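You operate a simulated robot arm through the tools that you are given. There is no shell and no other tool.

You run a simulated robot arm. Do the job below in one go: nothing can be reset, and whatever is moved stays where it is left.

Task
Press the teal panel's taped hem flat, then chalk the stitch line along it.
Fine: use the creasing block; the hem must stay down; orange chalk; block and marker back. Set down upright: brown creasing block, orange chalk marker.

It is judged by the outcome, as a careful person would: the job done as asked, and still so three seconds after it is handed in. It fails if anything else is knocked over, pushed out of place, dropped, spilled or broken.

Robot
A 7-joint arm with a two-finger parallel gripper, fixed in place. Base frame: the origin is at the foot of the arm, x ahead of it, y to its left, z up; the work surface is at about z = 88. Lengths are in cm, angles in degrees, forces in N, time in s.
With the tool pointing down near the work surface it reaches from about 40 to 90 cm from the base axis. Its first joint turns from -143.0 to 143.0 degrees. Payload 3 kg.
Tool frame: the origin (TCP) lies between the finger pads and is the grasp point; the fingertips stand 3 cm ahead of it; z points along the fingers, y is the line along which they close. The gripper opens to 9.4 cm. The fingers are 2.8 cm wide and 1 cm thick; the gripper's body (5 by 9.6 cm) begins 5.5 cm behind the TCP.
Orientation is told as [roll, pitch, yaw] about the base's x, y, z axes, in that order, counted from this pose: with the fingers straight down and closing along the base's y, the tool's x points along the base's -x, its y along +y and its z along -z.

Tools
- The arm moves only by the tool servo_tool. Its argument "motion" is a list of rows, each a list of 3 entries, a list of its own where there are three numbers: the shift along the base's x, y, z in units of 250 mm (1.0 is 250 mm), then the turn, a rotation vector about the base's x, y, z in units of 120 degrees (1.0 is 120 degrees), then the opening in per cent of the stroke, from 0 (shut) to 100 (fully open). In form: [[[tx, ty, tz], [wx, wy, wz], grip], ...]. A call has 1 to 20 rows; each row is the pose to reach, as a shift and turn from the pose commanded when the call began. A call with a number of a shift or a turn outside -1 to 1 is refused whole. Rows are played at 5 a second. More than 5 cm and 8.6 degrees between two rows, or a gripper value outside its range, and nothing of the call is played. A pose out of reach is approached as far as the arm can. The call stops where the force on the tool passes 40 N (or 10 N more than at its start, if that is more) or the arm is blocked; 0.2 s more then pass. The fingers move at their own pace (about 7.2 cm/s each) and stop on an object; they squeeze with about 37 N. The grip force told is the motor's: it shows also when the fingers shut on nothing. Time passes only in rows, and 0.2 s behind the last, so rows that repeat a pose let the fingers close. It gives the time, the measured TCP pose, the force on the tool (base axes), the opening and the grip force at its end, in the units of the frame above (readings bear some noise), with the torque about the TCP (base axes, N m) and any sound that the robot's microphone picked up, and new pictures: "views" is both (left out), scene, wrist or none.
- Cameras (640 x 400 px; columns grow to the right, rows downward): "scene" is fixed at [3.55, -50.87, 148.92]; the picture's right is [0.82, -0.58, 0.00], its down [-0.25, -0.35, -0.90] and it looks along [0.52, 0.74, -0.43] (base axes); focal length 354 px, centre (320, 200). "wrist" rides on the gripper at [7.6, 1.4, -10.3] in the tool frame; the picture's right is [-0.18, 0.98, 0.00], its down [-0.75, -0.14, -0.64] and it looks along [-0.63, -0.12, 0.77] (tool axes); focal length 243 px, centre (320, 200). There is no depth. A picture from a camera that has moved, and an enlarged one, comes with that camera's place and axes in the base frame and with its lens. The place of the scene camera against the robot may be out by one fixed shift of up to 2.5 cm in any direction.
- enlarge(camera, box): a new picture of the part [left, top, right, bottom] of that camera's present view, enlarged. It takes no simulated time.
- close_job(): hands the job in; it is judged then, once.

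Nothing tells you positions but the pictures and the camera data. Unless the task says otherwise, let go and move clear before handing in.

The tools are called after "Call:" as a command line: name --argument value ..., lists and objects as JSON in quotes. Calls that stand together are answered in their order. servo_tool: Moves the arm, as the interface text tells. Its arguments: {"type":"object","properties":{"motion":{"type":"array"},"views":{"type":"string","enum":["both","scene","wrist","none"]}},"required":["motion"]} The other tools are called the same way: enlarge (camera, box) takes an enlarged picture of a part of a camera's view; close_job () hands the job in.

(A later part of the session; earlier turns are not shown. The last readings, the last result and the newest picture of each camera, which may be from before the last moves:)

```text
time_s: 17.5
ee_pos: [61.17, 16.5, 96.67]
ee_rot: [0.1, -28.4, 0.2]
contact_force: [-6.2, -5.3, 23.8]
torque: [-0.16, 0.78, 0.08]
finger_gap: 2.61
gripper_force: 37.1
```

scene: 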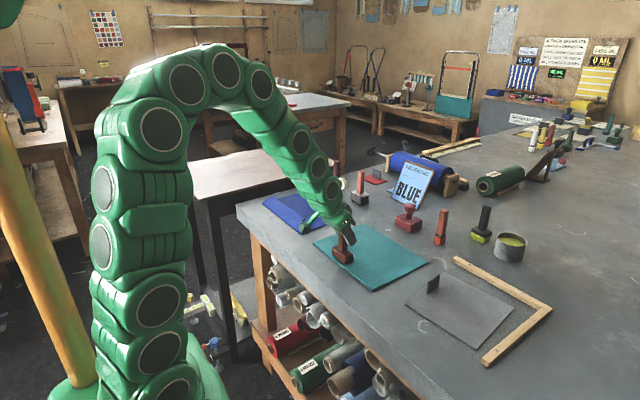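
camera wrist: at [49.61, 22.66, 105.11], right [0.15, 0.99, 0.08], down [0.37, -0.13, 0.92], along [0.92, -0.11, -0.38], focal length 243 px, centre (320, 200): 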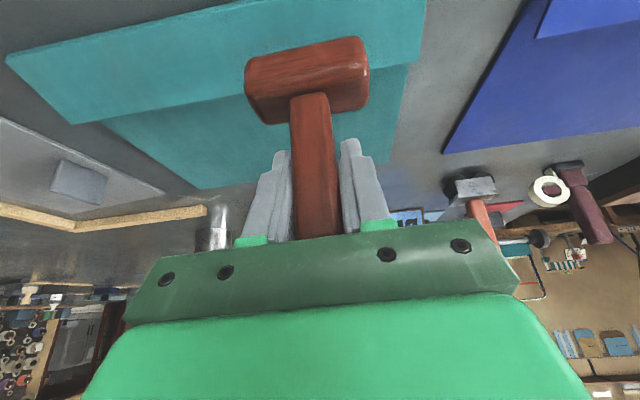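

A good 24 N here. I'll hold briefly, lift, and press the next section at y≈11.8.

Call:
servo_tool --motion '[[[0, 0, 0], [0, 0, 0], 0], [[0, 0, 0.04], [0, 0, 0], 0], [[0, -0.01, 0.11], [0, 0, 0], 0], [[0, -0.1, 0.125], [0, 0, 0], 0], [[0, -0.188, 0.125], [0, 0, 0], 0], [[0, -0.188, 0.06], [0, 0, 0], 0], [[0, -0.188, 0.022], [0, 0, 0], 0], [[0, -0.188, 0.01], [0, 0, 0], 0], [[0, -0.188, 0.004], [0, 0, 0], 0], [[0, -0.188, 0], [0, 0, 0], 0], [[0, -0.188, 0], [0, 0, 0], 0]]'

Call:
enlarge --camera "scene" --box '[290, 190, 434, 300]'

Call:
enlarge --camera "wrist" --box '[100, 0, 500, 240]'

```text
time_s: 19.9
ee_pos: [61.08, 11.74, 96.57]
ee_rot: [0.1, -28.3, 0.3]
contact_force: [-4.3, -1.9, 32.5]
torque: [-0.11, 0.66, 0.04]
finger_gap: 2.6
gripper_force: 37.1
camera wrist: at [49.55, 13.29, 101.86], right [0.16, 0.98, 0.09], down [0.36, -0.14, 0.92], along [0.92, -0.11, -0.37], focal length 243 px, centre (320, 200)
```

scene: 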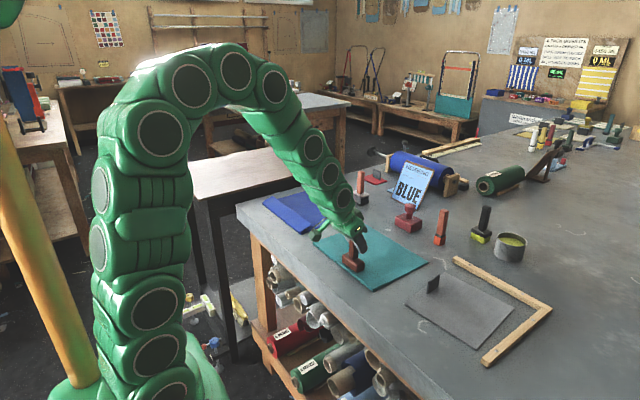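
wrist: 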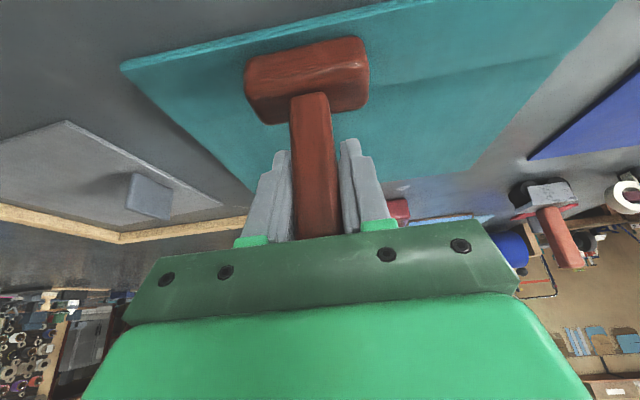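

```text
3.64 times, centred on (362, 245) of scene
camera zoom: at [3.55, -50.87, 148.92], right [0.82, -0.58, 0.0], down [-0.25, -0.35, -0.9], along [0.52, 0.74, -0.43], focal length 1286 px, centre (167, 36)
```

zoom: 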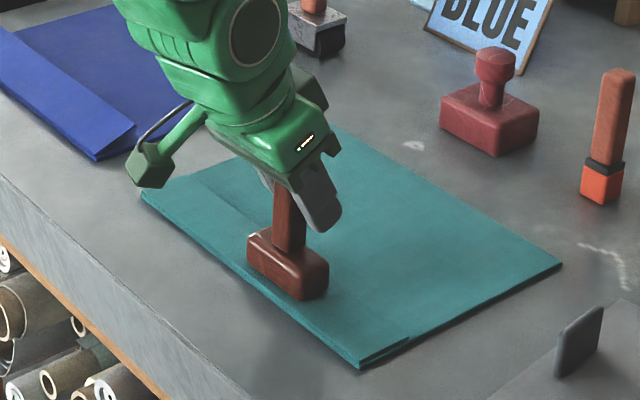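

```text
1.60 times, centred on (300, 120) of wrist
camera zoom: at [49.55, 13.29, 101.86], right [0.16, 0.98, 0.09], down [0.36, -0.14, 0.92], along [0.92, -0.11, -0.37], focal length 388 px, centre (352, 328)
```

zoom: 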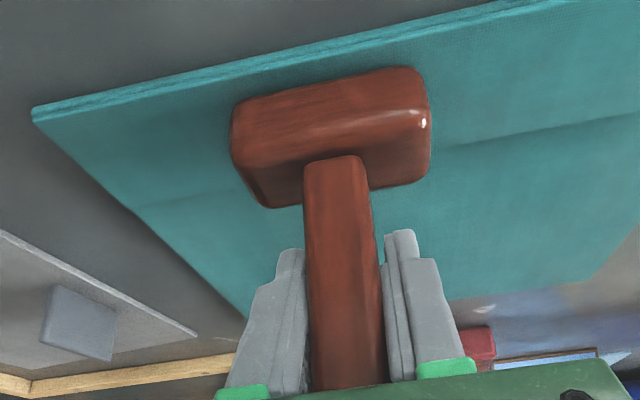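

32 N here with the hem lying flat under the block. Next sections are y≈7.1, then the right end.

Call:
servo_tool --motion '[[[0, 0, 0], [0, 0, 0], 0], [[0, 0, 0.04], [0, 0, 0], 0], [[0, -0.01, 0.11], [0, 0, 0], 0], [[0.005, -0.1, 0.125], [0, 0, 0], 0], [[0.01, -0.188, 0.125], [0, 0, 0], 0], [[0.01, -0.188, 0.06], [0, 0, 0], 0], [[0.01, -0.188, 0.022], [0, 0, 0], 0], [[0.01, -0.188, 0.012], [0, 0, 0], 0], [[0.01, -0.188, 0.006], [0, 0, 0], 0], [[0.01, -0.188, 0.001], [0, 0, 0], 0], [[0.01, -0.188, 0.001], [0, 0, 0], 0]]' --views "none"

```text
time_s: 22.3
ee_pos: [61.37, 6.95, 96.64]
ee_rot: [0.0, -28.3, 0.3]
contact_force: [-4.4, 4.4, 22.0]
torque: [0.03, 0.52, -0.03]
finger_gap: 2.6
gripper_force: 37.1
```

22 N at y≈7. Now the right end at y≈4.6.

Call:
servo_tool --motion '[[[0, 0, 0], [0, 0, 0], 0], [[0, 0, 0.04], [0, 0, 0], 0], [[0, -0.01, 0.11], [0, 0, 0], 0], [[0, -0.094, 0.115], [0, 0, 0], 0], [[0, -0.094, 0.06], [0, 0, 0], 0], [[0, -0.094, 0.022], [0, 0, 0], 0], [[0, -0.094, 0.01], [0, 0, 0], 0], [[0, -0.094, 0.004], [0, 0, 0], 0], [[0, -0.094, 0], [0, 0, 0], 0], [[0, -0.094, 0], [0, 0, 0], 0]]' --views "none"

```text
time_s: 24.5
ee_pos: [61.31, 4.67, 96.6]
ee_rot: [0.0, -28.3, 0.3]
contact_force: [-2.1, -1.7, 7.2]
torque: [-0.04, 0.06, -0.04]
finger_gap: 2.61
gripper_force: 36.7
```

Only 7 N here; pressing slightly deeper.

Call:
servo_tool --motion '[[[0, 0, -0.004], [0, 0, 0], 0], [[0, 0, -0.006], [0, 0, 0], 0], [[0, 0, -0.006], [0, 0, 0], 0]]' --views "none"

```text
time_s: 25.3
ee_pos: [61.4, 4.72, 96.56]
ee_rot: [0.0, -28.6, 0.2]
contact_force: [-2.6, 1.2, 35.2]
torque: [0.01, 0.63, -0.01]
finger_gap: 2.57
gripper_force: 37.5
```

35 N at the right end. I'll lift off and see whether the hem stays down.

Call:
servo_tool --motion '[[[0, 0, 0.02], [0, 0, 0], 0], [[0, 0, 0.07], [0, 0, 0], 0], [[0, 0, 0.14], [0, 0, 0], 0], [[0, 0, 0.2], [0, 0, 0], 0], [[0, 0, 0.2], [0, 0, 0], 0]]'

Call:
enlarge --camera "scene" --box '[290, 190, 434, 300]'

Call:
enlarge --camera "wrist" --box '[100, 0, 500, 240]'

```text
time_s: 26.5
ee_pos: [61.36, 4.52, 101.43]
ee_rot: [0.0, -28.3, 0.3]
contact_force: [0.0, 0.6, -2.5]
torque: [0.01, -0.01, 0.06]
finger_gap: 2.57
gripper_force: 36.9
camera wrist: at [49.79, 6.15, 106.77], right [0.16, 0.98, 0.09], down [0.36, -0.14, 0.92], along [0.92, -0.11, -0.38], focal length 243 px, centre (320, 200)
```

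scene: 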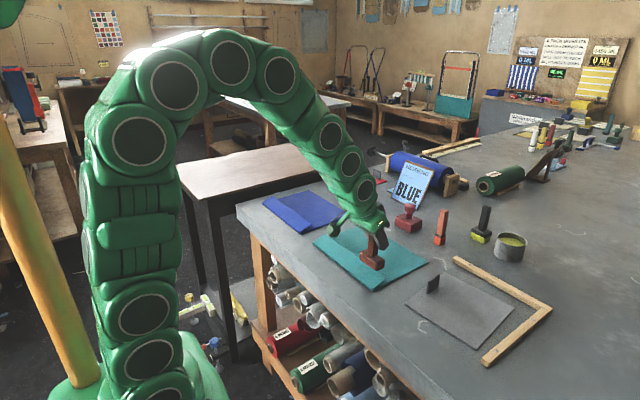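
wrist: 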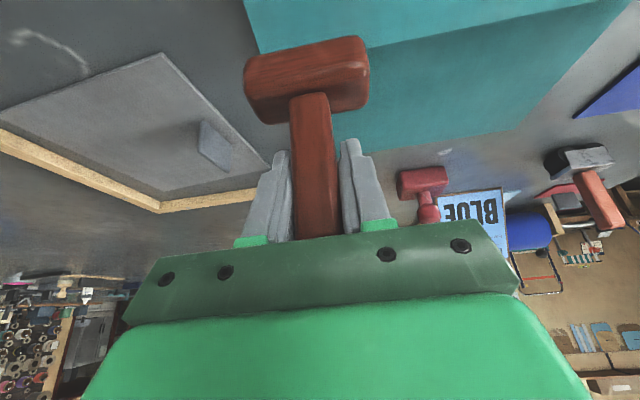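

```text
3.64 times, centred on (362, 245) of scene
camera zoom: at [3.55, -50.87, 148.92], right [0.82, -0.58, 0.0], down [-0.25, -0.35, -0.9], along [0.52, 0.74, -0.43], focal length 1286 px, centre (167, 36)
```

zoom: 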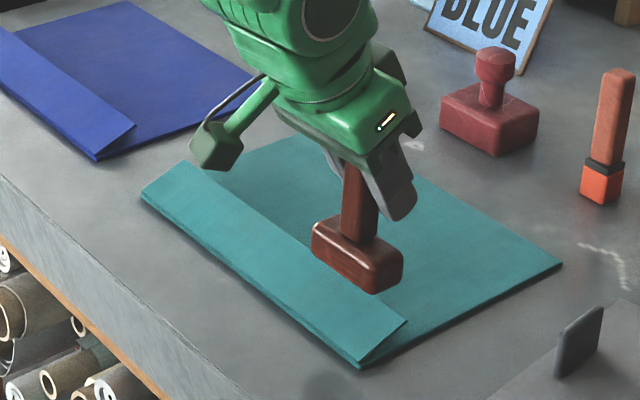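

```text
1.60 times, centred on (300, 120) of wrist
camera zoom: at [49.79, 6.15, 106.77], right [0.16, 0.98, 0.09], down [0.36, -0.14, 0.92], along [0.92, -0.11, -0.38], focal length 388 px, centre (352, 328)
```

zoom: 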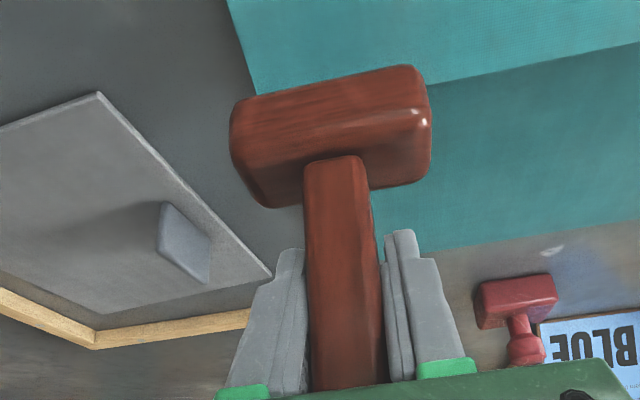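

The flap lifts again after point presses, so the tape seems to want a continuous creasing pass or a longer hold. I'll set the block at the right end, slightly nearer the free edge, and get ready to run it along under pressure.

Call:
servo_tool --motion '[[[0.01, -0.052, -0.05], [0, 0, 0], 0], [[0.01, -0.052, -0.12], [0, 0, 0], 0], [[0.01, -0.052, -0.17], [0, 0, 0], 0], [[0.01, -0.052, -0.185], [0, 0, 0], 0], [[0.01, -0.052, -0.193], [0, 0, 0], 0], [[0.01, -0.052, -0.196], [0, 0, 0], 0], [[0.01, -0.052, -0.196], [0, 0, 0], 0]]'

Call:
enlarge --camera "scene" --box '[290, 190, 434, 300]'

Call:
enlarge --camera "wrist" --box '[100, 0, 500, 240]'

```text
time_s: 28.1
ee_pos: [61.58, 3.47, 96.5]
ee_rot: [0.0, -28.5, 0.4]
contact_force: [-0.7, 6.3, 22.5]
torque: [0.21, 0.16, -0.05]
finger_gap: 2.55
gripper_force: 36.7
camera wrist: at [49.97, 4.89, 101.83], right [0.16, 0.98, 0.09], down [0.36, -0.14, 0.92], along [0.92, -0.11, -0.37], focal length 243 px, centre (320, 200)
```

scene: 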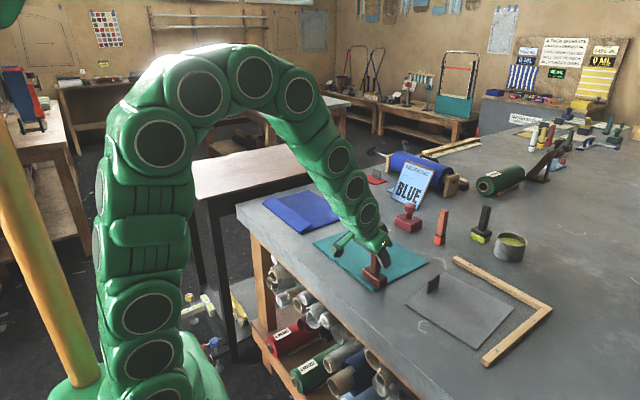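
wrist: 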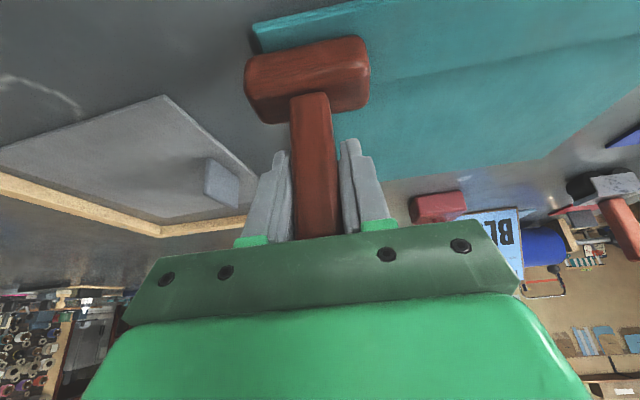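

```text
3.64 times, centred on (362, 245) of scene
camera zoom: at [3.55, -50.87, 148.92], right [0.82, -0.58, 0.0], down [-0.25, -0.35, -0.9], along [0.52, 0.74, -0.43], focal length 1286 px, centre (167, 36)
```

zoom: 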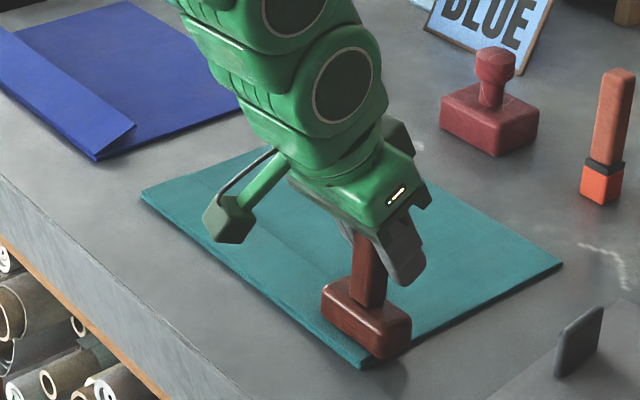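

```text
1.60 times, centred on (300, 120) of wrist
camera zoom: at [49.97, 4.89, 101.83], right [0.16, 0.98, 0.09], down [0.36, -0.14, 0.92], along [0.92, -0.11, -0.37], focal length 388 px, centre (352, 328)
```

zoom: 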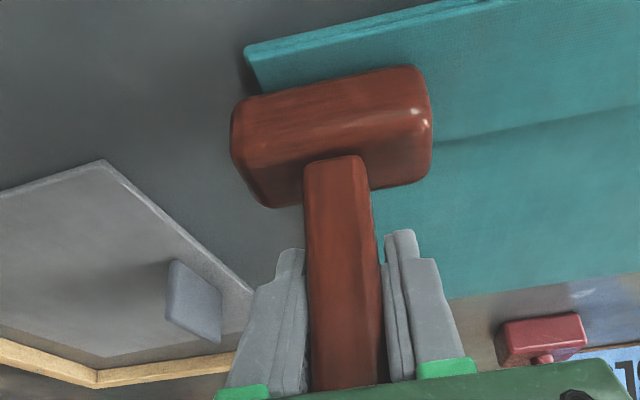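

22 N at the right end and the hem is flat here. I'll slide the block slowly along the hem toward the left end, keeping the pressure on.

Call:
servo_tool --motion '[[[0, 0, 0], [0, 0, 0], 0], [[0, 0.02, 0], [0, 0, 0], 0], [[0, 0.05, 0], [0, 0, 0], 0], [[0, 0.08, 0], [0, 0, 0], 0], [[0, 0.11, 0], [0, 0, 0], 0], [[0, 0.14, 0], [0, 0, 0], 0], [[0, 0.17, 0], [0, 0, 0], 0], [[0, 0.2, 0], [0, 0, 0], 0]]' --views "scene"

```text
time_s: 29.9
ee_pos: [61.38, 8.35, 96.47]
ee_rot: [0.0, -28.3, 0.2]
contact_force: [-0.9, -13.8, 32.6]
torque: [-0.18, 0.27, 0.12]
finger_gap: 2.59
gripper_force: 37.1
```

scene: 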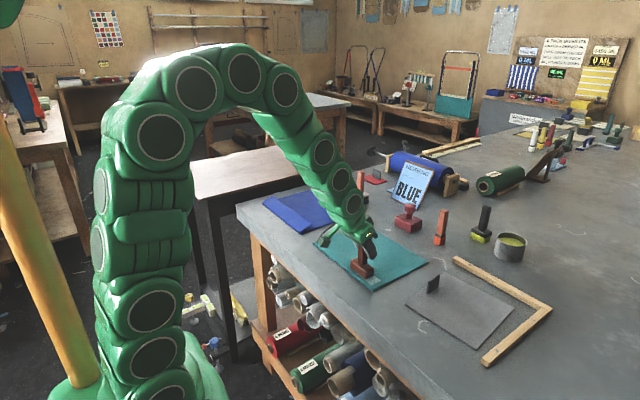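

The slide works with about 33 N normal and 14 N friction. I'll ease off a hair and continue.

Call:
servo_tool --motion '[[[0, 0.02, 0.003], [0, 0, 0], 0], [[0, 0.05, 0.003], [0, 0, 0], 0], [[0, 0.08, 0.003], [0, 0, 0], 0], [[0, 0.11, 0.003], [0, 0, 0], 0], [[0, 0.14, 0.003], [0, 0, 0], 0], [[0, 0.17, 0.003], [0, 0, 0], 0], [[0, 0.2, 0.003], [0, 0, 0], 0]]' --views "scene"

```text
time_s: 31.5
ee_pos: [61.42, 13.52, 96.68]
ee_rot: [0.0, -28.2, 0.3]
contact_force: [-0.3, 0.1, -0.5]
torque: [-0.01, -0.03, -0.01]
finger_gap: 2.59
gripper_force: 37.0
```

scene: 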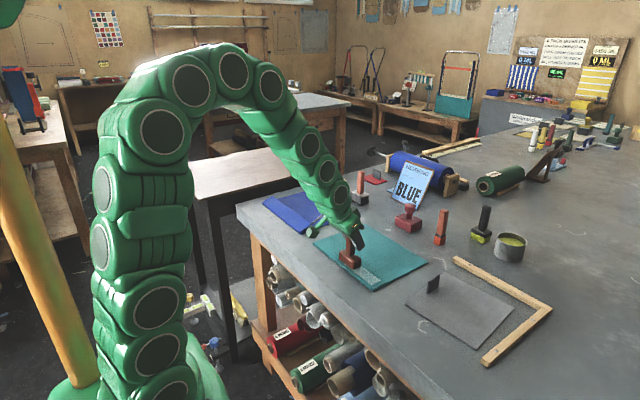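

Call:
enlarge --camera "scene" --box '[290, 190, 434, 300]'

Call:
enlarge --camera "wrist" --box '[100, 0, 500, 240]'

```text
3.64 times, centred on (362, 245) of scene
camera zoom: at [3.55, -50.87, 148.92], right [0.82, -0.58, 0.0], down [-0.25, -0.35, -0.9], along [0.52, 0.74, -0.43], focal length 1286 px, centre (167, 36)
```

zoom: 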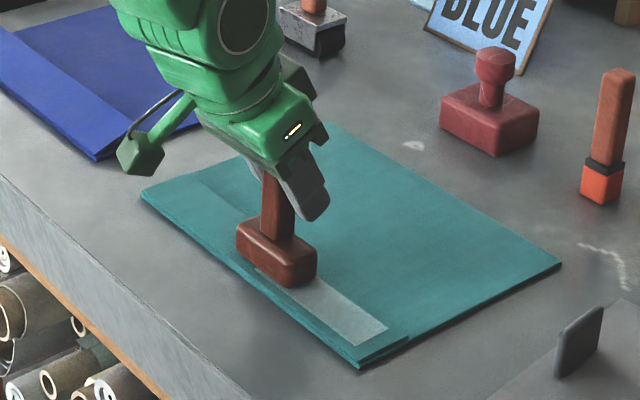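

```text
1.60 times, centred on (300, 120) of wrist
camera zoom: at [49.84, 14.93, 101.92], right [0.16, 0.98, 0.09], down [0.36, -0.14, 0.92], along [0.92, -0.11, -0.38], focal length 388 px, centre (352, 328)
```

zoom: 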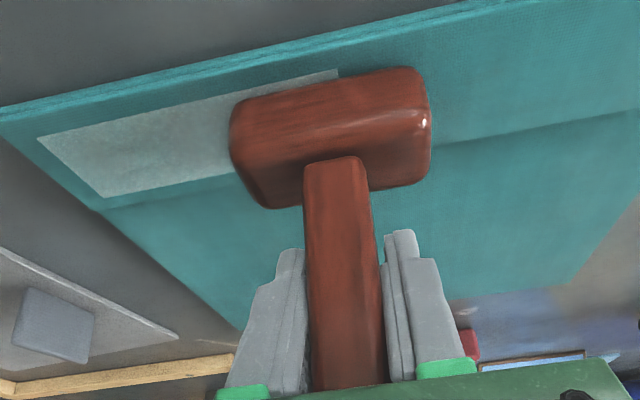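

The sliding pass leaves a visible pressed strip, so sliding is what sets the tape. Pressure has dropped off here, so I'll re-load the block before continuing.

Call:
servo_tool --motion '[[[0, -0.03, -0.002], [0, 0, 0], 0], [[0, -0.04, -0.004], [0, 0, 0], 0], [[0, -0.04, -0.006], [0, 0, 0], 0], [[0, -0.04, -0.006], [0, 0, 0], 0]]' --views "none"

```text
time_s: 32.5
ee_pos: [61.52, 12.55, 96.56]
ee_rot: [0.1, -28.4, 0.2]
contact_force: [-6.9, 5.9, 28.8]
torque: [0.04, 0.77, -0.09]
finger_gap: 2.59
gripper_force: 37.1
```

Call:
servo_tool --motion '[[[0, 0.02, 0.001], [0, 0, 0], 0], [[0, 0.05, 0.001], [0, 0, 0], 0], [[0, 0.08, 0.001], [0, 0, 0], 0], [[0, 0.11, 0.001], [0, 0, 0], 0], [[0, 0.14, 0.001], [0, 0, 0], 0], [[0, 0.17, 0.001], [0, 0, 0], 0]]' --views "scene"

Call:
enlarge --camera "scene" --box '[290, 190, 434, 300]'

```text
time_s: 33.9
ee_pos: [61.54, 16.69, 96.52]
ee_rot: [0.2, -28.5, 0.2]
contact_force: [2.8, -9.0, 20.4]
torque: [-0.15, -0.15, 0.0]
finger_gap: 2.57
gripper_force: 36.9
```

scene: 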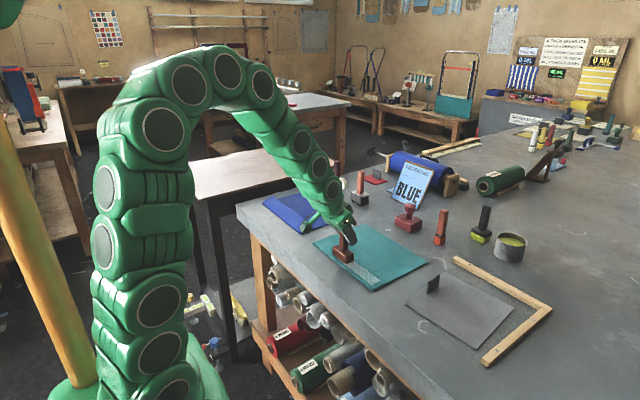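

```text
3.64 times, centred on (362, 245) of scene
camera zoom: at [3.55, -50.87, 148.92], right [0.82, -0.58, 0.0], down [-0.25, -0.35, -0.9], along [0.52, 0.74, -0.43], focal length 1286 px, centre (167, 36)
```

zoom: 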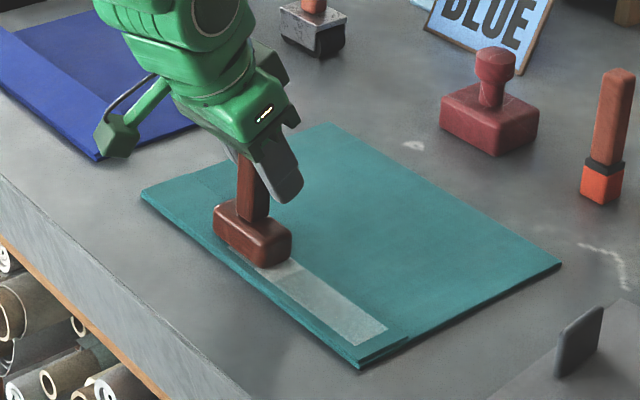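

Strip is continuing under 20 N. I'll keep sliding left.

Call:
servo_tool --motion '[[[0, 0.03, 0], [0, 0, 0], 0], [[0, 0.06, 0], [0, 0, 0], 0], [[0, 0.09, 0], [0, 0, 0], 0], [[0, 0.12, 0], [0, 0, 0], 0], [[0, 0.15, 0], [0, 0, 0], 0], [[0, 0.18, 0], [0, 0, 0], 0]]' --views "none"

```text
time_s: 35.3
ee_pos: [61.56, 19.57, 96.65]
ee_rot: [1.0, -28.4, -0.2]
contact_force: [1.1, -0.5, -0.8]
torque: [0.01, 0.01, 0.0]
finger_gap: 2.58
gripper_force: 37.0
stopped in row 6: the force on the tool passed its limit at 42 N (the readings are from after the stop); the commanded pose is now the measured one
```

The limit tripped again near y≈21, like the earlier press there, so I'll look for a cause before going on.

Call:
enlarge --camera "scene" --box '[290, 190, 434, 300]'

Call:
enlarge --camera "wrist" --box '[100, 0, 500, 240]'

Call:
enlarge --camera "scene" --box '[320, 200, 376, 240]'

```text
3.64 times, centred on (362, 245) of scene
camera zoom: at [3.55, -50.87, 148.92], right [0.82, -0.58, 0.0], down [-0.25, -0.35, -0.9], along [0.52, 0.74, -0.43], focal length 1286 px, centre (167, 36)
```

zoom: 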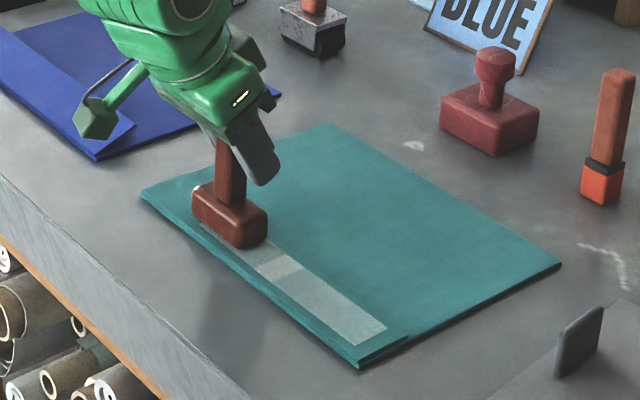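

```text
1.60 times, centred on (300, 120) of wrist
camera zoom: at [49.97, 21.0, 101.9], right [0.16, 0.98, 0.1], down [0.36, -0.15, 0.92], along [0.92, -0.11, -0.38], focal length 388 px, centre (352, 328)
```

zoom: 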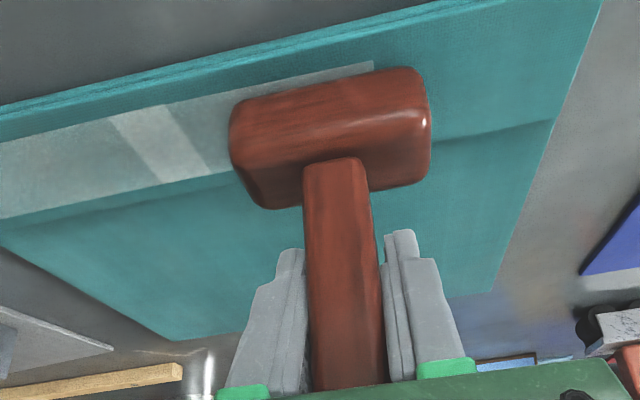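

```text
10.00 times, centred on (348, 220) of scene
camera zoom: at [3.55, -50.87, 148.92], right [0.82, -0.58, 0.0], down [-0.25, -0.35, -0.9], along [0.52, 0.74, -0.43], focal length 3538 px, centre (40, 0)
```

zoom: 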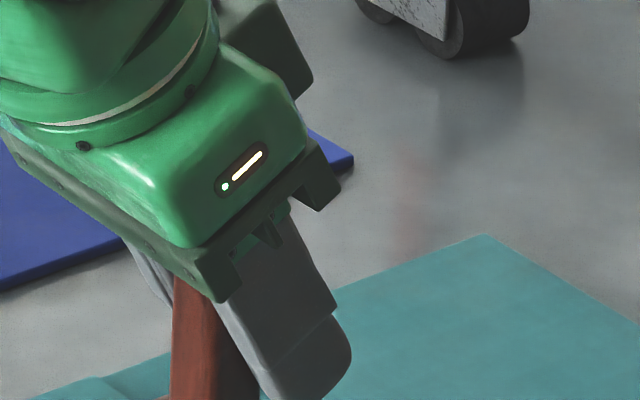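

The strip now runs from y≈2.5 to ≈21.7, and nothing is obstructing; it is just the load building up while sliding. I'll lift slightly, undo the roll and re-seat the block with less load.

Call:
servo_tool --motion '[[[0, 0, 0.015], [-0.0035, 0.0005, 0.0002], 0], [[0, 0, 0.02], [-0.0072, 0.001, 0.0005], 0], [[0, 0, 0.02], [-0.0072, 0.001, 0.0005], 0]]' --views "none"

```text
time_s: 36.1
ee_pos: [61.52, 19.62, 97.1]
ee_rot: [-0.1, -28.3, 0.4]
contact_force: [0.2, 0.4, -1.8]
torque: [0.0, -0.02, 0.02]
finger_gap: 2.59
gripper_force: 36.9
```

Call:
servo_tool --motion '[[[0, 0, -0.012], [0, 0, 0], 0], [[0, 0, -0.019], [0, 0, 0], 0], [[0, 0, -0.023], [0, 0, 0], 0], [[0, 0, -0.023], [0, 0, 0], 0]]' --views "none"

```text
time_s: 37.1
ee_pos: [61.48, 19.58, 96.49]
ee_rot: [0.0, -28.5, 0.4]
contact_force: [-3.1, -3.6, 19.9]
torque: [-0.01, 0.28, 0.03]
finger_gap: 2.57
gripper_force: 37.0
```

20 N. I'll slide in short stretches and watch the load.

Call:
servo_tool --motion '[[[0, 0.025, 0.0005], [0, 0, 0], 0], [[0, 0.05, 0.001], [0, 0, 0], 0], [[0, 0.08, 0.0015], [0, 0, 0], 0]]' --views "none"

```text
time_s: 37.9
ee_pos: [61.51, 21.52, 96.52]
ee_rot: [-0.2, -28.2, 0.4]
contact_force: [0.2, -11.0, 19.8]
torque: [-0.06, 0.02, 0.06]
finger_gap: 2.58
gripper_force: 37.0
```

Call:
servo_tool --motion '[[[0, 0.025, 0.0003], [0, 0, 0], 0], [[0, 0.05, 0.0006], [0, 0, 0], 0], [[0, 0.08, 0.001], [0, 0, 0], 0]]' --views "none"

```text
time_s: 38.7
ee_pos: [61.52, 23.9, 96.54]
ee_rot: [-0.1, -28.3, 0.5]
contact_force: [0.9, -8.5, 20.2]
torque: [-0.03, -0.05, 0.02]
finger_gap: 2.59
gripper_force: 37.3
```

Steady 20 N through y≈24. Continuing toward the left end.

Call:
servo_tool --motion '[[[0, 0.025, 0.0003], [0, 0, 0], 0], [[0, 0.05, 0.0006], [0, 0, 0], 0], [[0, 0.085, 0.001], [0, 0, 0], 0]]' --views "none"

```text
time_s: 39.5
ee_pos: [61.67, 25.77, 96.5]
ee_rot: [0.0, -28.5, 0.5]
contact_force: [2.2, -13.9, 29.8]
torque: [-0.26, 0.09, 0.03]
finger_gap: 2.6
gripper_force: 36.8
```

Call:
servo_tool --motion '[[[0, 0.025, 0.002], [0, 0, 0], 0], [[0, 0.05, 0.0025], [0, 0, 0], 0], [[0, 0.075, 0.003], [0, 0, 0], 0]]' --views "scene"

Call:
enlarge --camera "scene" --box '[290, 190, 434, 300]'

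Call:
enlarge --camera "wrist" --box '[100, 0, 500, 240]'

```text
time_s: 40.3
ee_pos: [61.58, 27.71, 96.51]
ee_rot: [-0.2, -28.3, 0.4]
contact_force: [-0.4, -2.2, 1.7]
torque: [-0.07, -0.01, -0.01]
finger_gap: 2.6
gripper_force: 37.0
```

scene: 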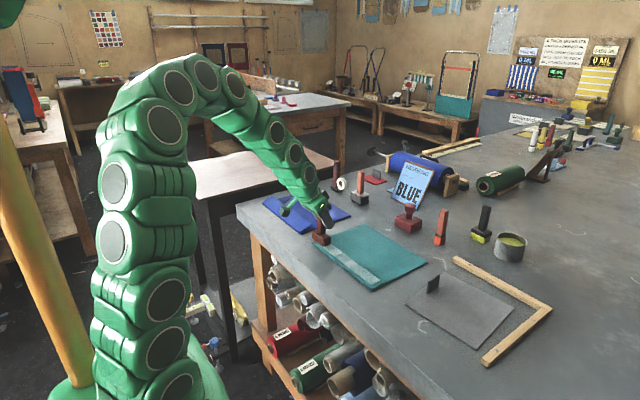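

```text
3.64 times, centred on (362, 245) of scene
camera zoom: at [3.55, -50.87, 148.92], right [0.82, -0.58, 0.0], down [-0.25, -0.35, -0.9], along [0.52, 0.74, -0.43], focal length 1286 px, centre (167, 36)
```

zoom: 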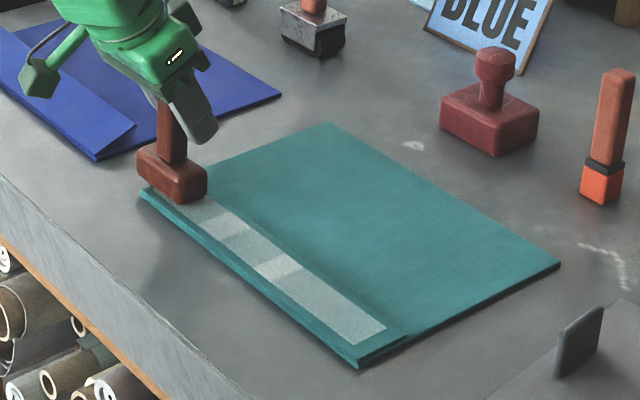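

```text
1.60 times, centred on (300, 120) of wrist
camera zoom: at [49.9, 29.15, 101.86], right [0.16, 0.98, 0.08], down [0.36, -0.14, 0.92], along [0.92, -0.11, -0.38], focal length 388 px, centre (352, 328)
```

zoom: 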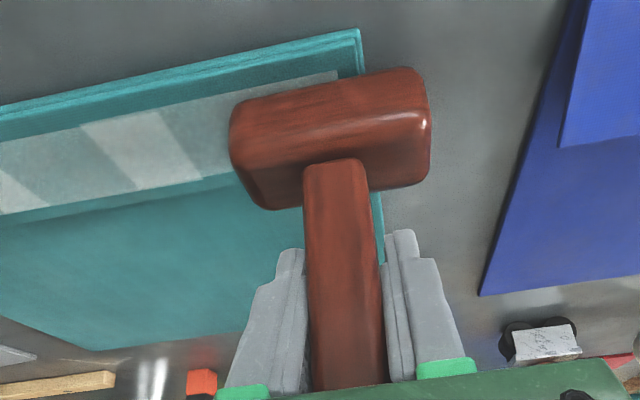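

The pressed strip now runs from y≈2.5 to ≈28.4. I'll lift straight off and check that the hem stays down.

Call:
servo_tool --motion '[[[0, 0, 0.03], [0, 0, 0], 0], [[0, 0, 0.1], [0, 0, 0], 0], [[0, 0, 0.18], [0, 0, 0], 0], [[0, 0, 0.22], [0, 0, 0], 0], [[0, 0, 0.22], [0, 0, 0], 0]]'

Call:
enlarge --camera "scene" --box '[290, 190, 434, 300]'

Call:
enlarge --camera "wrist" --box '[0, 0, 400, 240]'

```text
time_s: 41.5
ee_pos: [61.59, 27.8, 102.08]
ee_rot: [-0.2, -28.4, 0.6]
contact_force: [-0.1, 0.6, -2.1]
torque: [0.02, 0.02, -0.02]
finger_gap: 2.58
gripper_force: 36.8
camera wrist: at [49.95, 29.19, 107.38], right [0.15, 0.98, 0.09], down [0.36, -0.14, 0.92], along [0.92, -0.11, -0.38], focal length 243 px, centre (320, 200)
```

scene: 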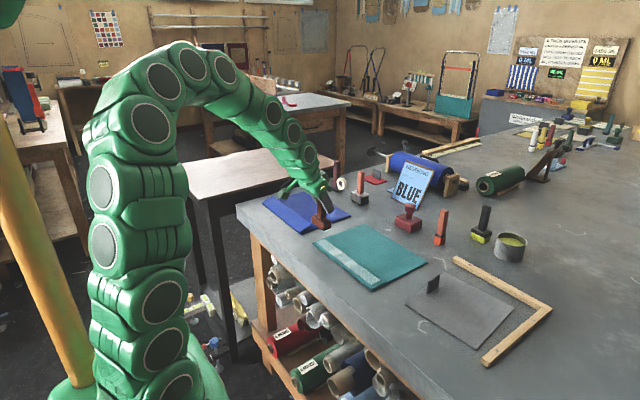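
wrist: 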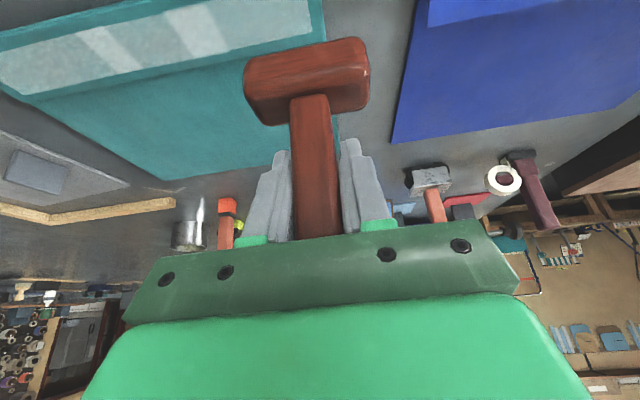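

```text
3.64 times, centred on (362, 245) of scene
camera zoom: at [3.55, -50.87, 148.92], right [0.82, -0.58, 0.0], down [-0.25, -0.35, -0.9], along [0.52, 0.74, -0.43], focal length 1286 px, centre (167, 36)
```

zoom: 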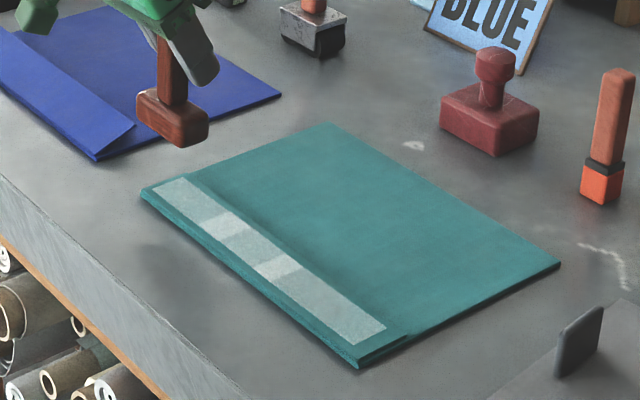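

```text
1.60 times, centred on (200, 120) of wrist
camera zoom: at [49.95, 29.19, 107.38], right [0.15, 0.98, 0.09], down [0.36, -0.14, 0.92], along [0.92, -0.11, -0.38], focal length 388 px, centre (512, 328)
```

zoom: 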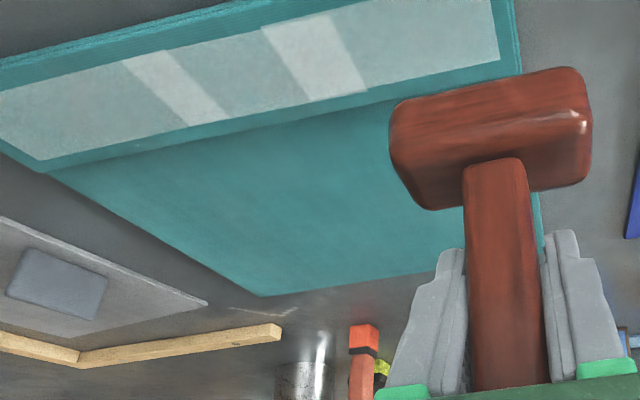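

The hem stays flat after lifting. Now I'll carry the block back to its original spot, high over the panel.

Call:
servo_tool --motion '[[[0.06, 0.02, 0.1], [0, 0, 0], 0], [[0.22, 0.04, 0.15], [0.0007, 0.0033, -0.002], 0], [[0.4, 0.06, 0.16], [0.0007, 0.0033, -0.002], 0], [[0.58, 0.08, 0.16], [0.0007, 0.0033, -0.002], 0], [[0.74, 0.1, 0.15], [0.0007, 0.0033, -0.002], 0], [[0.84, 0.125, 0.12], [0.0007, 0.0033, -0.002], 0]]' --views "both"

```text
time_s: 42.9
ee_pos: [82.84, 30.8, 105.02]
ee_rot: [0.0, -27.9, 0.1]
contact_force: [0.2, -0.4, -0.9]
torque: [0.0, -0.04, -0.02]
finger_gap: 2.59
gripper_force: 36.8
camera wrist: at [71.23, 32.37, 110.47], right [0.16, 0.98, 0.09], down [0.37, -0.14, 0.92], along [0.92, -0.12, -0.38], focal length 243 px, centre (320, 200)
```

scene: 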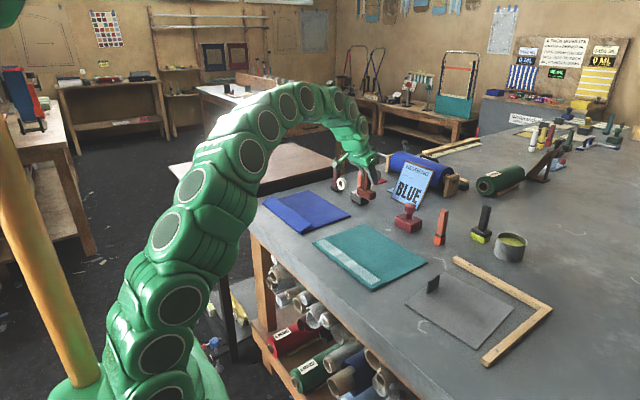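
wrist: 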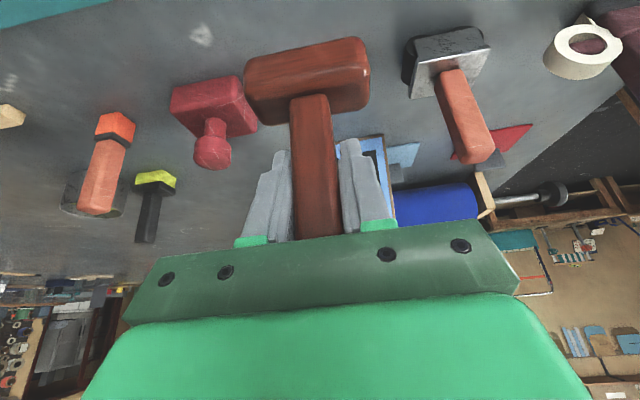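

Call:
servo_tool --motion '[[[0.15, 0.01, -0.05], [0, 0, 0], 0], [[0.28, 0.018, -0.14], [0, 0, 0], 0], [[0.322, 0.018, -0.24], [0, 0, 0], 0], [[0.326, 0.018, -0.31], [0, 0, 0], 0], [[0.326, 0.018, -0.335], [0, 0, 0], 0], [[0.326, 0.018, -0.335], [0, 0, 0], 0]]'

Call:
enlarge --camera "scene" --box '[335, 145, 431, 225]'

```text
time_s: 44.3
ee_pos: [90.84, 31.17, 96.83]
ee_rot: [0.1, -27.8, 0.0]
contact_force: [-0.4, -0.3, -1.9]
torque: [0.02, -0.01, 0.0]
finger_gap: 2.6
gripper_force: 37.5
camera wrist: at [79.29, 32.78, 102.21], right [0.16, 0.98, 0.09], down [0.37, -0.14, 0.92], along [0.92, -0.12, -0.38], focal length 243 px, centre (320, 200)
```

scene: 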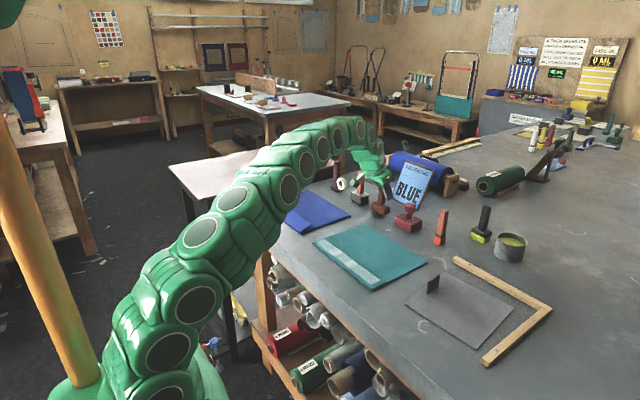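
wrist: 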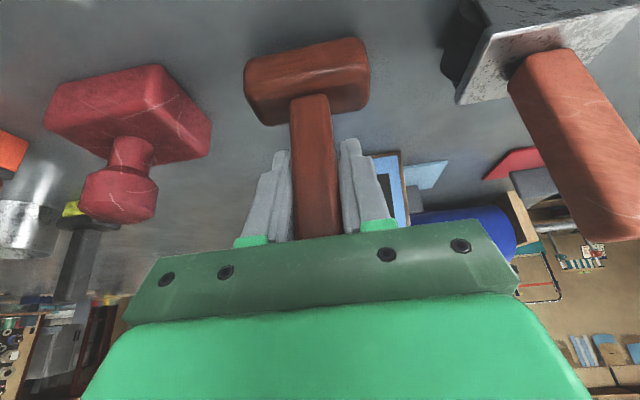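

```text
5.00 times, centred on (383, 185) of scene
camera zoom: at [3.55, -50.87, 148.92], right [0.82, -0.58, 0.0], down [-0.25, -0.35, -0.9], along [0.52, 0.74, -0.43], focal length 1769 px, centre (5, 275)
```

zoom: 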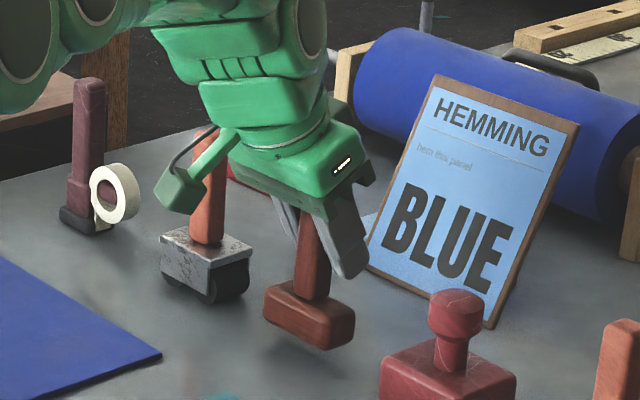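

The block hovers about a centimetre above its original footprint. I'll lower it gently to contact.

Call:
servo_tool --motion '[[[0.002, 0.003, -0.012], [0, 0, 0.001], 0], [[0.002, 0.003, -0.02], [0, 0, 0.001], 0], [[0.002, 0.003, -0.026], [0, 0, 0.001], 0], [[0.002, 0.003, -0.03], [0, 0, 0.001], 0]]' --views "none"

```text
time_s: 45.3
ee_pos: [90.89, 31.33, 96.0]
ee_rot: [0.0, -27.9, 0.2]
contact_force: [-0.6, 0.0, -1.5]
torque: [0.04, 0.0, 0.0]
finger_gap: 2.59
gripper_force: 37.5
```

Call:
servo_tool --motion '[[[0, 0, -0.004], [0, 0, 0], 0], [[0, 0, -0.008], [0, 0, 0], 0], [[0, 0, -0.011], [0, 0, 0], 0]]' --views "scene"

Call:
enlarge --camera "scene" --box '[335, 145, 431, 225]'

```text
time_s: 46.1
ee_pos: [90.83, 31.36, 95.63]
ee_rot: [-0.1, -27.9, 0.1]
contact_force: [0.1, 0.7, 1.3]
torque: [-0.03, -0.08, 0.01]
finger_gap: 2.6
gripper_force: 36.3
```

scene: 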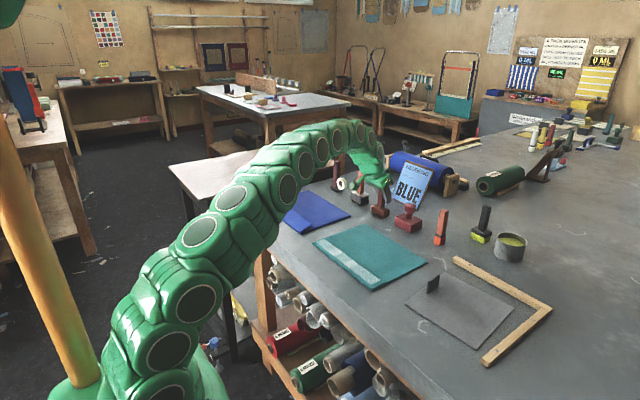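

```text
5.00 times, centred on (383, 185) of scene
camera zoom: at [3.55, -50.87, 148.92], right [0.82, -0.58, 0.0], down [-0.25, -0.35, -0.9], along [0.52, 0.74, -0.43], focal length 1769 px, centre (5, 275)
```

zoom: 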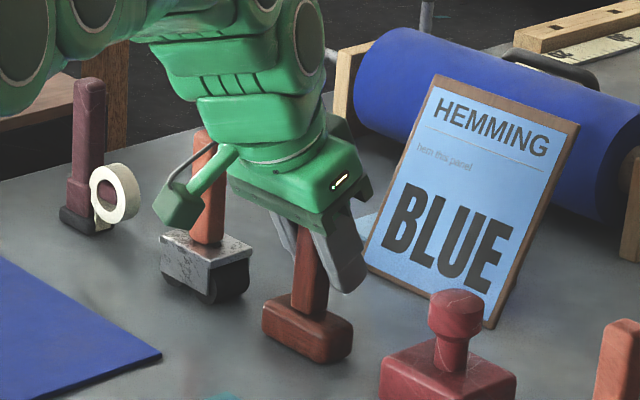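

The block is just touching down upright on its spot. I'll seat it a hair more, release, and back straight out.

Call:
servo_tool --motion '[[[0, 0, -0.002], [0, 0, 0], 0], [[0, 0, -0.002], [0, 0, 0], 30], [[0, 0, -0.002], [0, 0, 0], 60], [[0, 0, -0.002], [0, 0, 0], 60], [[-0.08, 0, 0], [0, 0, 0], 60], [[-0.22, 0, 0.01], [0, 0, 0], 60], [[-0.36, 0, 0.04], [0, 0, 0], 60]]'

Call:
enlarge --camera "scene" --box '[335, 145, 431, 225]'

```text
time_s: 47.7
ee_pos: [81.82, 31.1, 96.69]
ee_rot: [-0.1, -27.9, 0.2]
contact_force: [0.5, -0.4, 1.1]
torque: [-0.03, 0.01, 0.05]
finger_gap: 5.62
gripper_force: 0.1
camera wrist: at [70.23, 32.54, 102.21], right [0.16, 0.98, 0.09], down [0.37, -0.14, 0.92], along [0.92, -0.11, -0.38], focal length 243 px, centre (320, 200)
```

scene: 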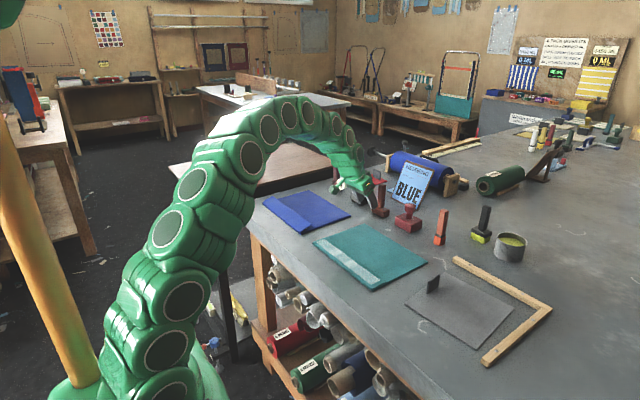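
wrist: 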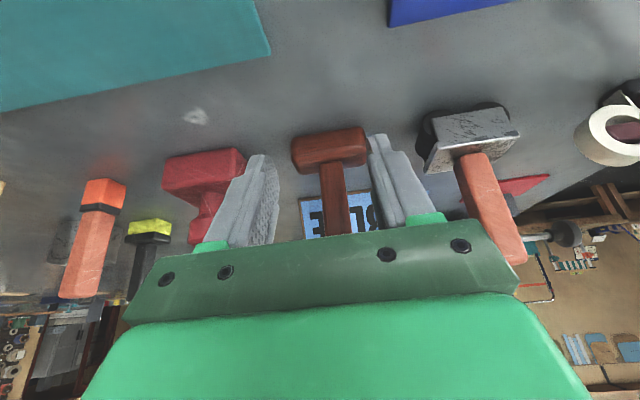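

```text
5.00 times, centred on (383, 185) of scene
camera zoom: at [3.55, -50.87, 148.92], right [0.82, -0.58, 0.0], down [-0.25, -0.35, -0.9], along [0.52, 0.74, -0.43], focal length 1769 px, centre (5, 275)
```

zoom: 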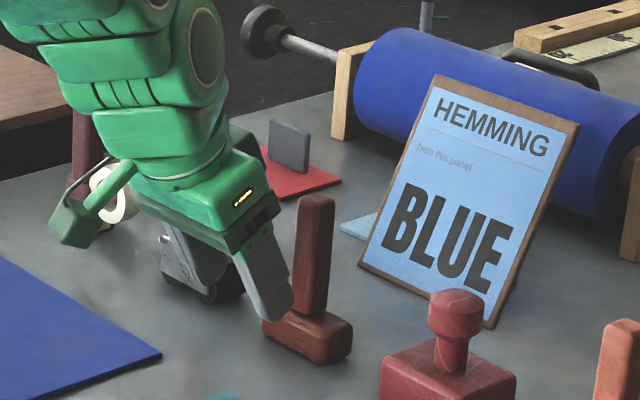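

The block stands upright back on its place. Next I'll move over in front of the orange marker, near (91, 6), to get a close look.

Call:
servo_tool --motion '[[[-0.06, 0, 0.12], [0, 0, 0], 60], [[-0.15, -0.12, 0.2], [0, 0, 0], 60], [[-0.2, -0.3, 0.22], [0, 0, 0], 60], [[-0.2, -0.48, 0.22], [0, 0, 0], 60], [[-0.2, -0.66, 0.22], [0, 0, 0], 60], [[-0.18, -0.84, 0.2], [0, 0, 0], 60], [[-0.14, -0.99, 0.15], [0, 0, 0], 60]]'

Call:
enlarge --camera "wrist" --box '[180, 60, 460, 240]'

```text
time_s: 49.3
ee_pos: [78.02, 6.46, 100.68]
ee_rot: [0.0, -27.8, 0.2]
contact_force: [-0.1, -0.1, 0.3]
torque: [0.01, 0.01, -0.04]
finger_gap: 5.64
gripper_force: 0.0
camera wrist: at [66.53, 7.94, 106.09], right [0.16, 0.98, 0.09], down [0.37, -0.14, 0.92], along [0.92, -0.11, -0.38], focal length 243 px, centre (320, 200)
```

scene: 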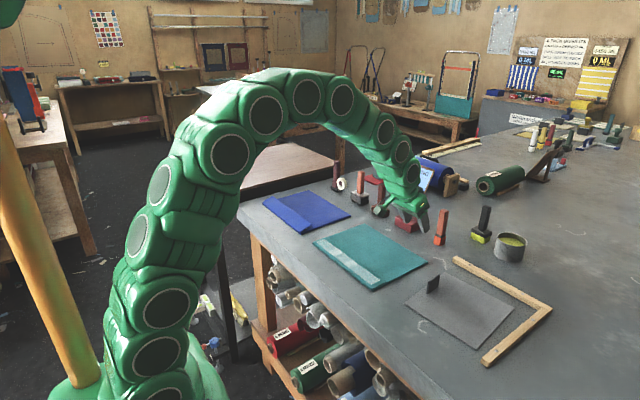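
wrist: 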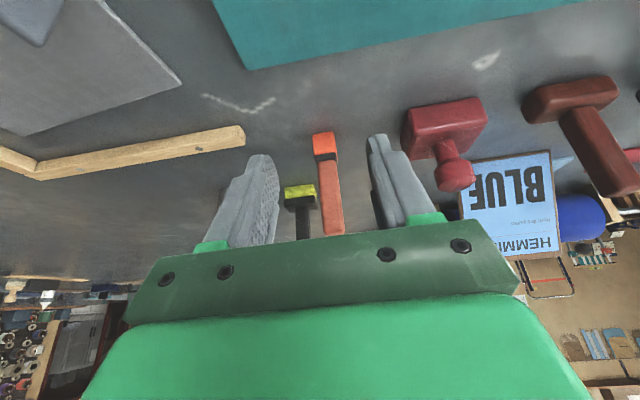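

```text
2.22 times, centred on (320, 150) of wrist
camera zoom: at [66.53, 7.94, 106.09], right [0.16, 0.98, 0.09], down [0.37, -0.14, 0.92], along [0.92, -0.11, -0.38], focal length 539 px, centre (320, 311)
```

zoom: 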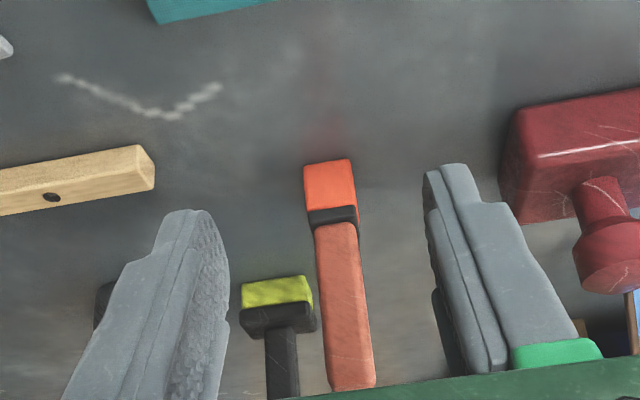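

The marker is about 2.4 cm square, centred near (91.2, 6.3). I'll lower to z≈96 in front of it and move straight in.

Call:
servo_tool --motion '[[[0.04, -0.004, -0.09], [0, 0, 0], 60], [[0.1, -0.008, -0.188], [0, 0, 0], 60], [[0.24, -0.008, -0.188], [0, 0, 0], 60], [[0.38, -0.008, -0.188], [0, 0, 0], 60], [[0.48, -0.008, -0.188], [0, 0, 0], 60], [[0.53, -0.008, -0.188], [0, 0, 0], 60], [[0.53, -0.008, -0.188], [0, 0, 0], 60]]'

Call:
enlarge --camera "wrist" --box '[180, 60, 460, 240]'

Call:
enlarge --camera "scene" --box '[390, 180, 486, 260]'

```text
time_s: 50.9
ee_pos: [91.6, 6.63, 95.69]
ee_rot: [0.0, -27.9, 0.2]
contact_force: [-0.6, -0.1, 0.0]
torque: [0.01, -0.02, 0.0]
finger_gap: 5.66
gripper_force: 0.1
camera wrist: at [80.0, 7.99, 101.12], right [0.16, 0.98, 0.09], down [0.37, -0.14, 0.92], along [0.92, -0.11, -0.38], focal length 243 px, centre (320, 200)
```

scene: 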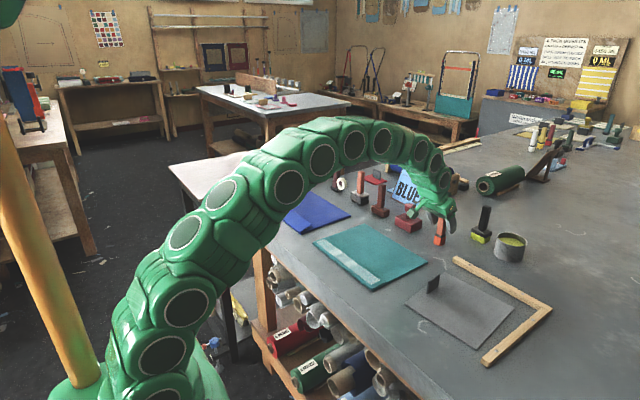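
wrist: 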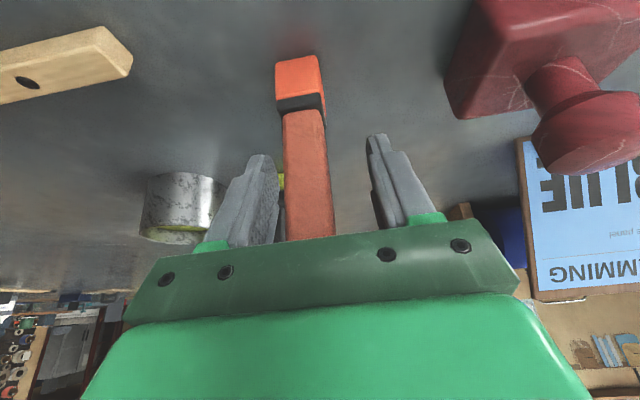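

```text
2.22 times, centred on (320, 150) of wrist
camera zoom: at [80.0, 7.99, 101.12], right [0.16, 0.98, 0.09], down [0.37, -0.14, 0.92], along [0.92, -0.11, -0.38], focal length 539 px, centre (320, 311)
```

zoom: 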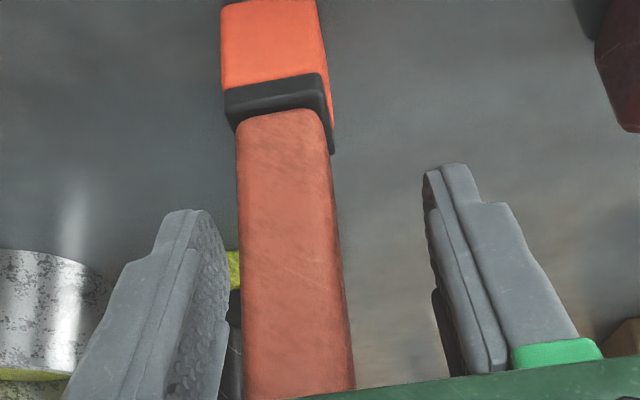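

```text
5.00 times, centred on (438, 220) of scene
camera zoom: at [3.55, -50.87, 148.92], right [0.82, -0.58, 0.0], down [-0.25, -0.35, -0.9], along [0.52, 0.74, -0.43], focal length 1769 px, centre (-270, 100)
```

zoom: 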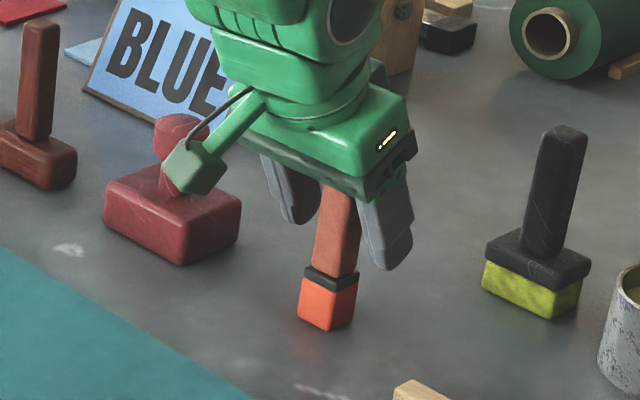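

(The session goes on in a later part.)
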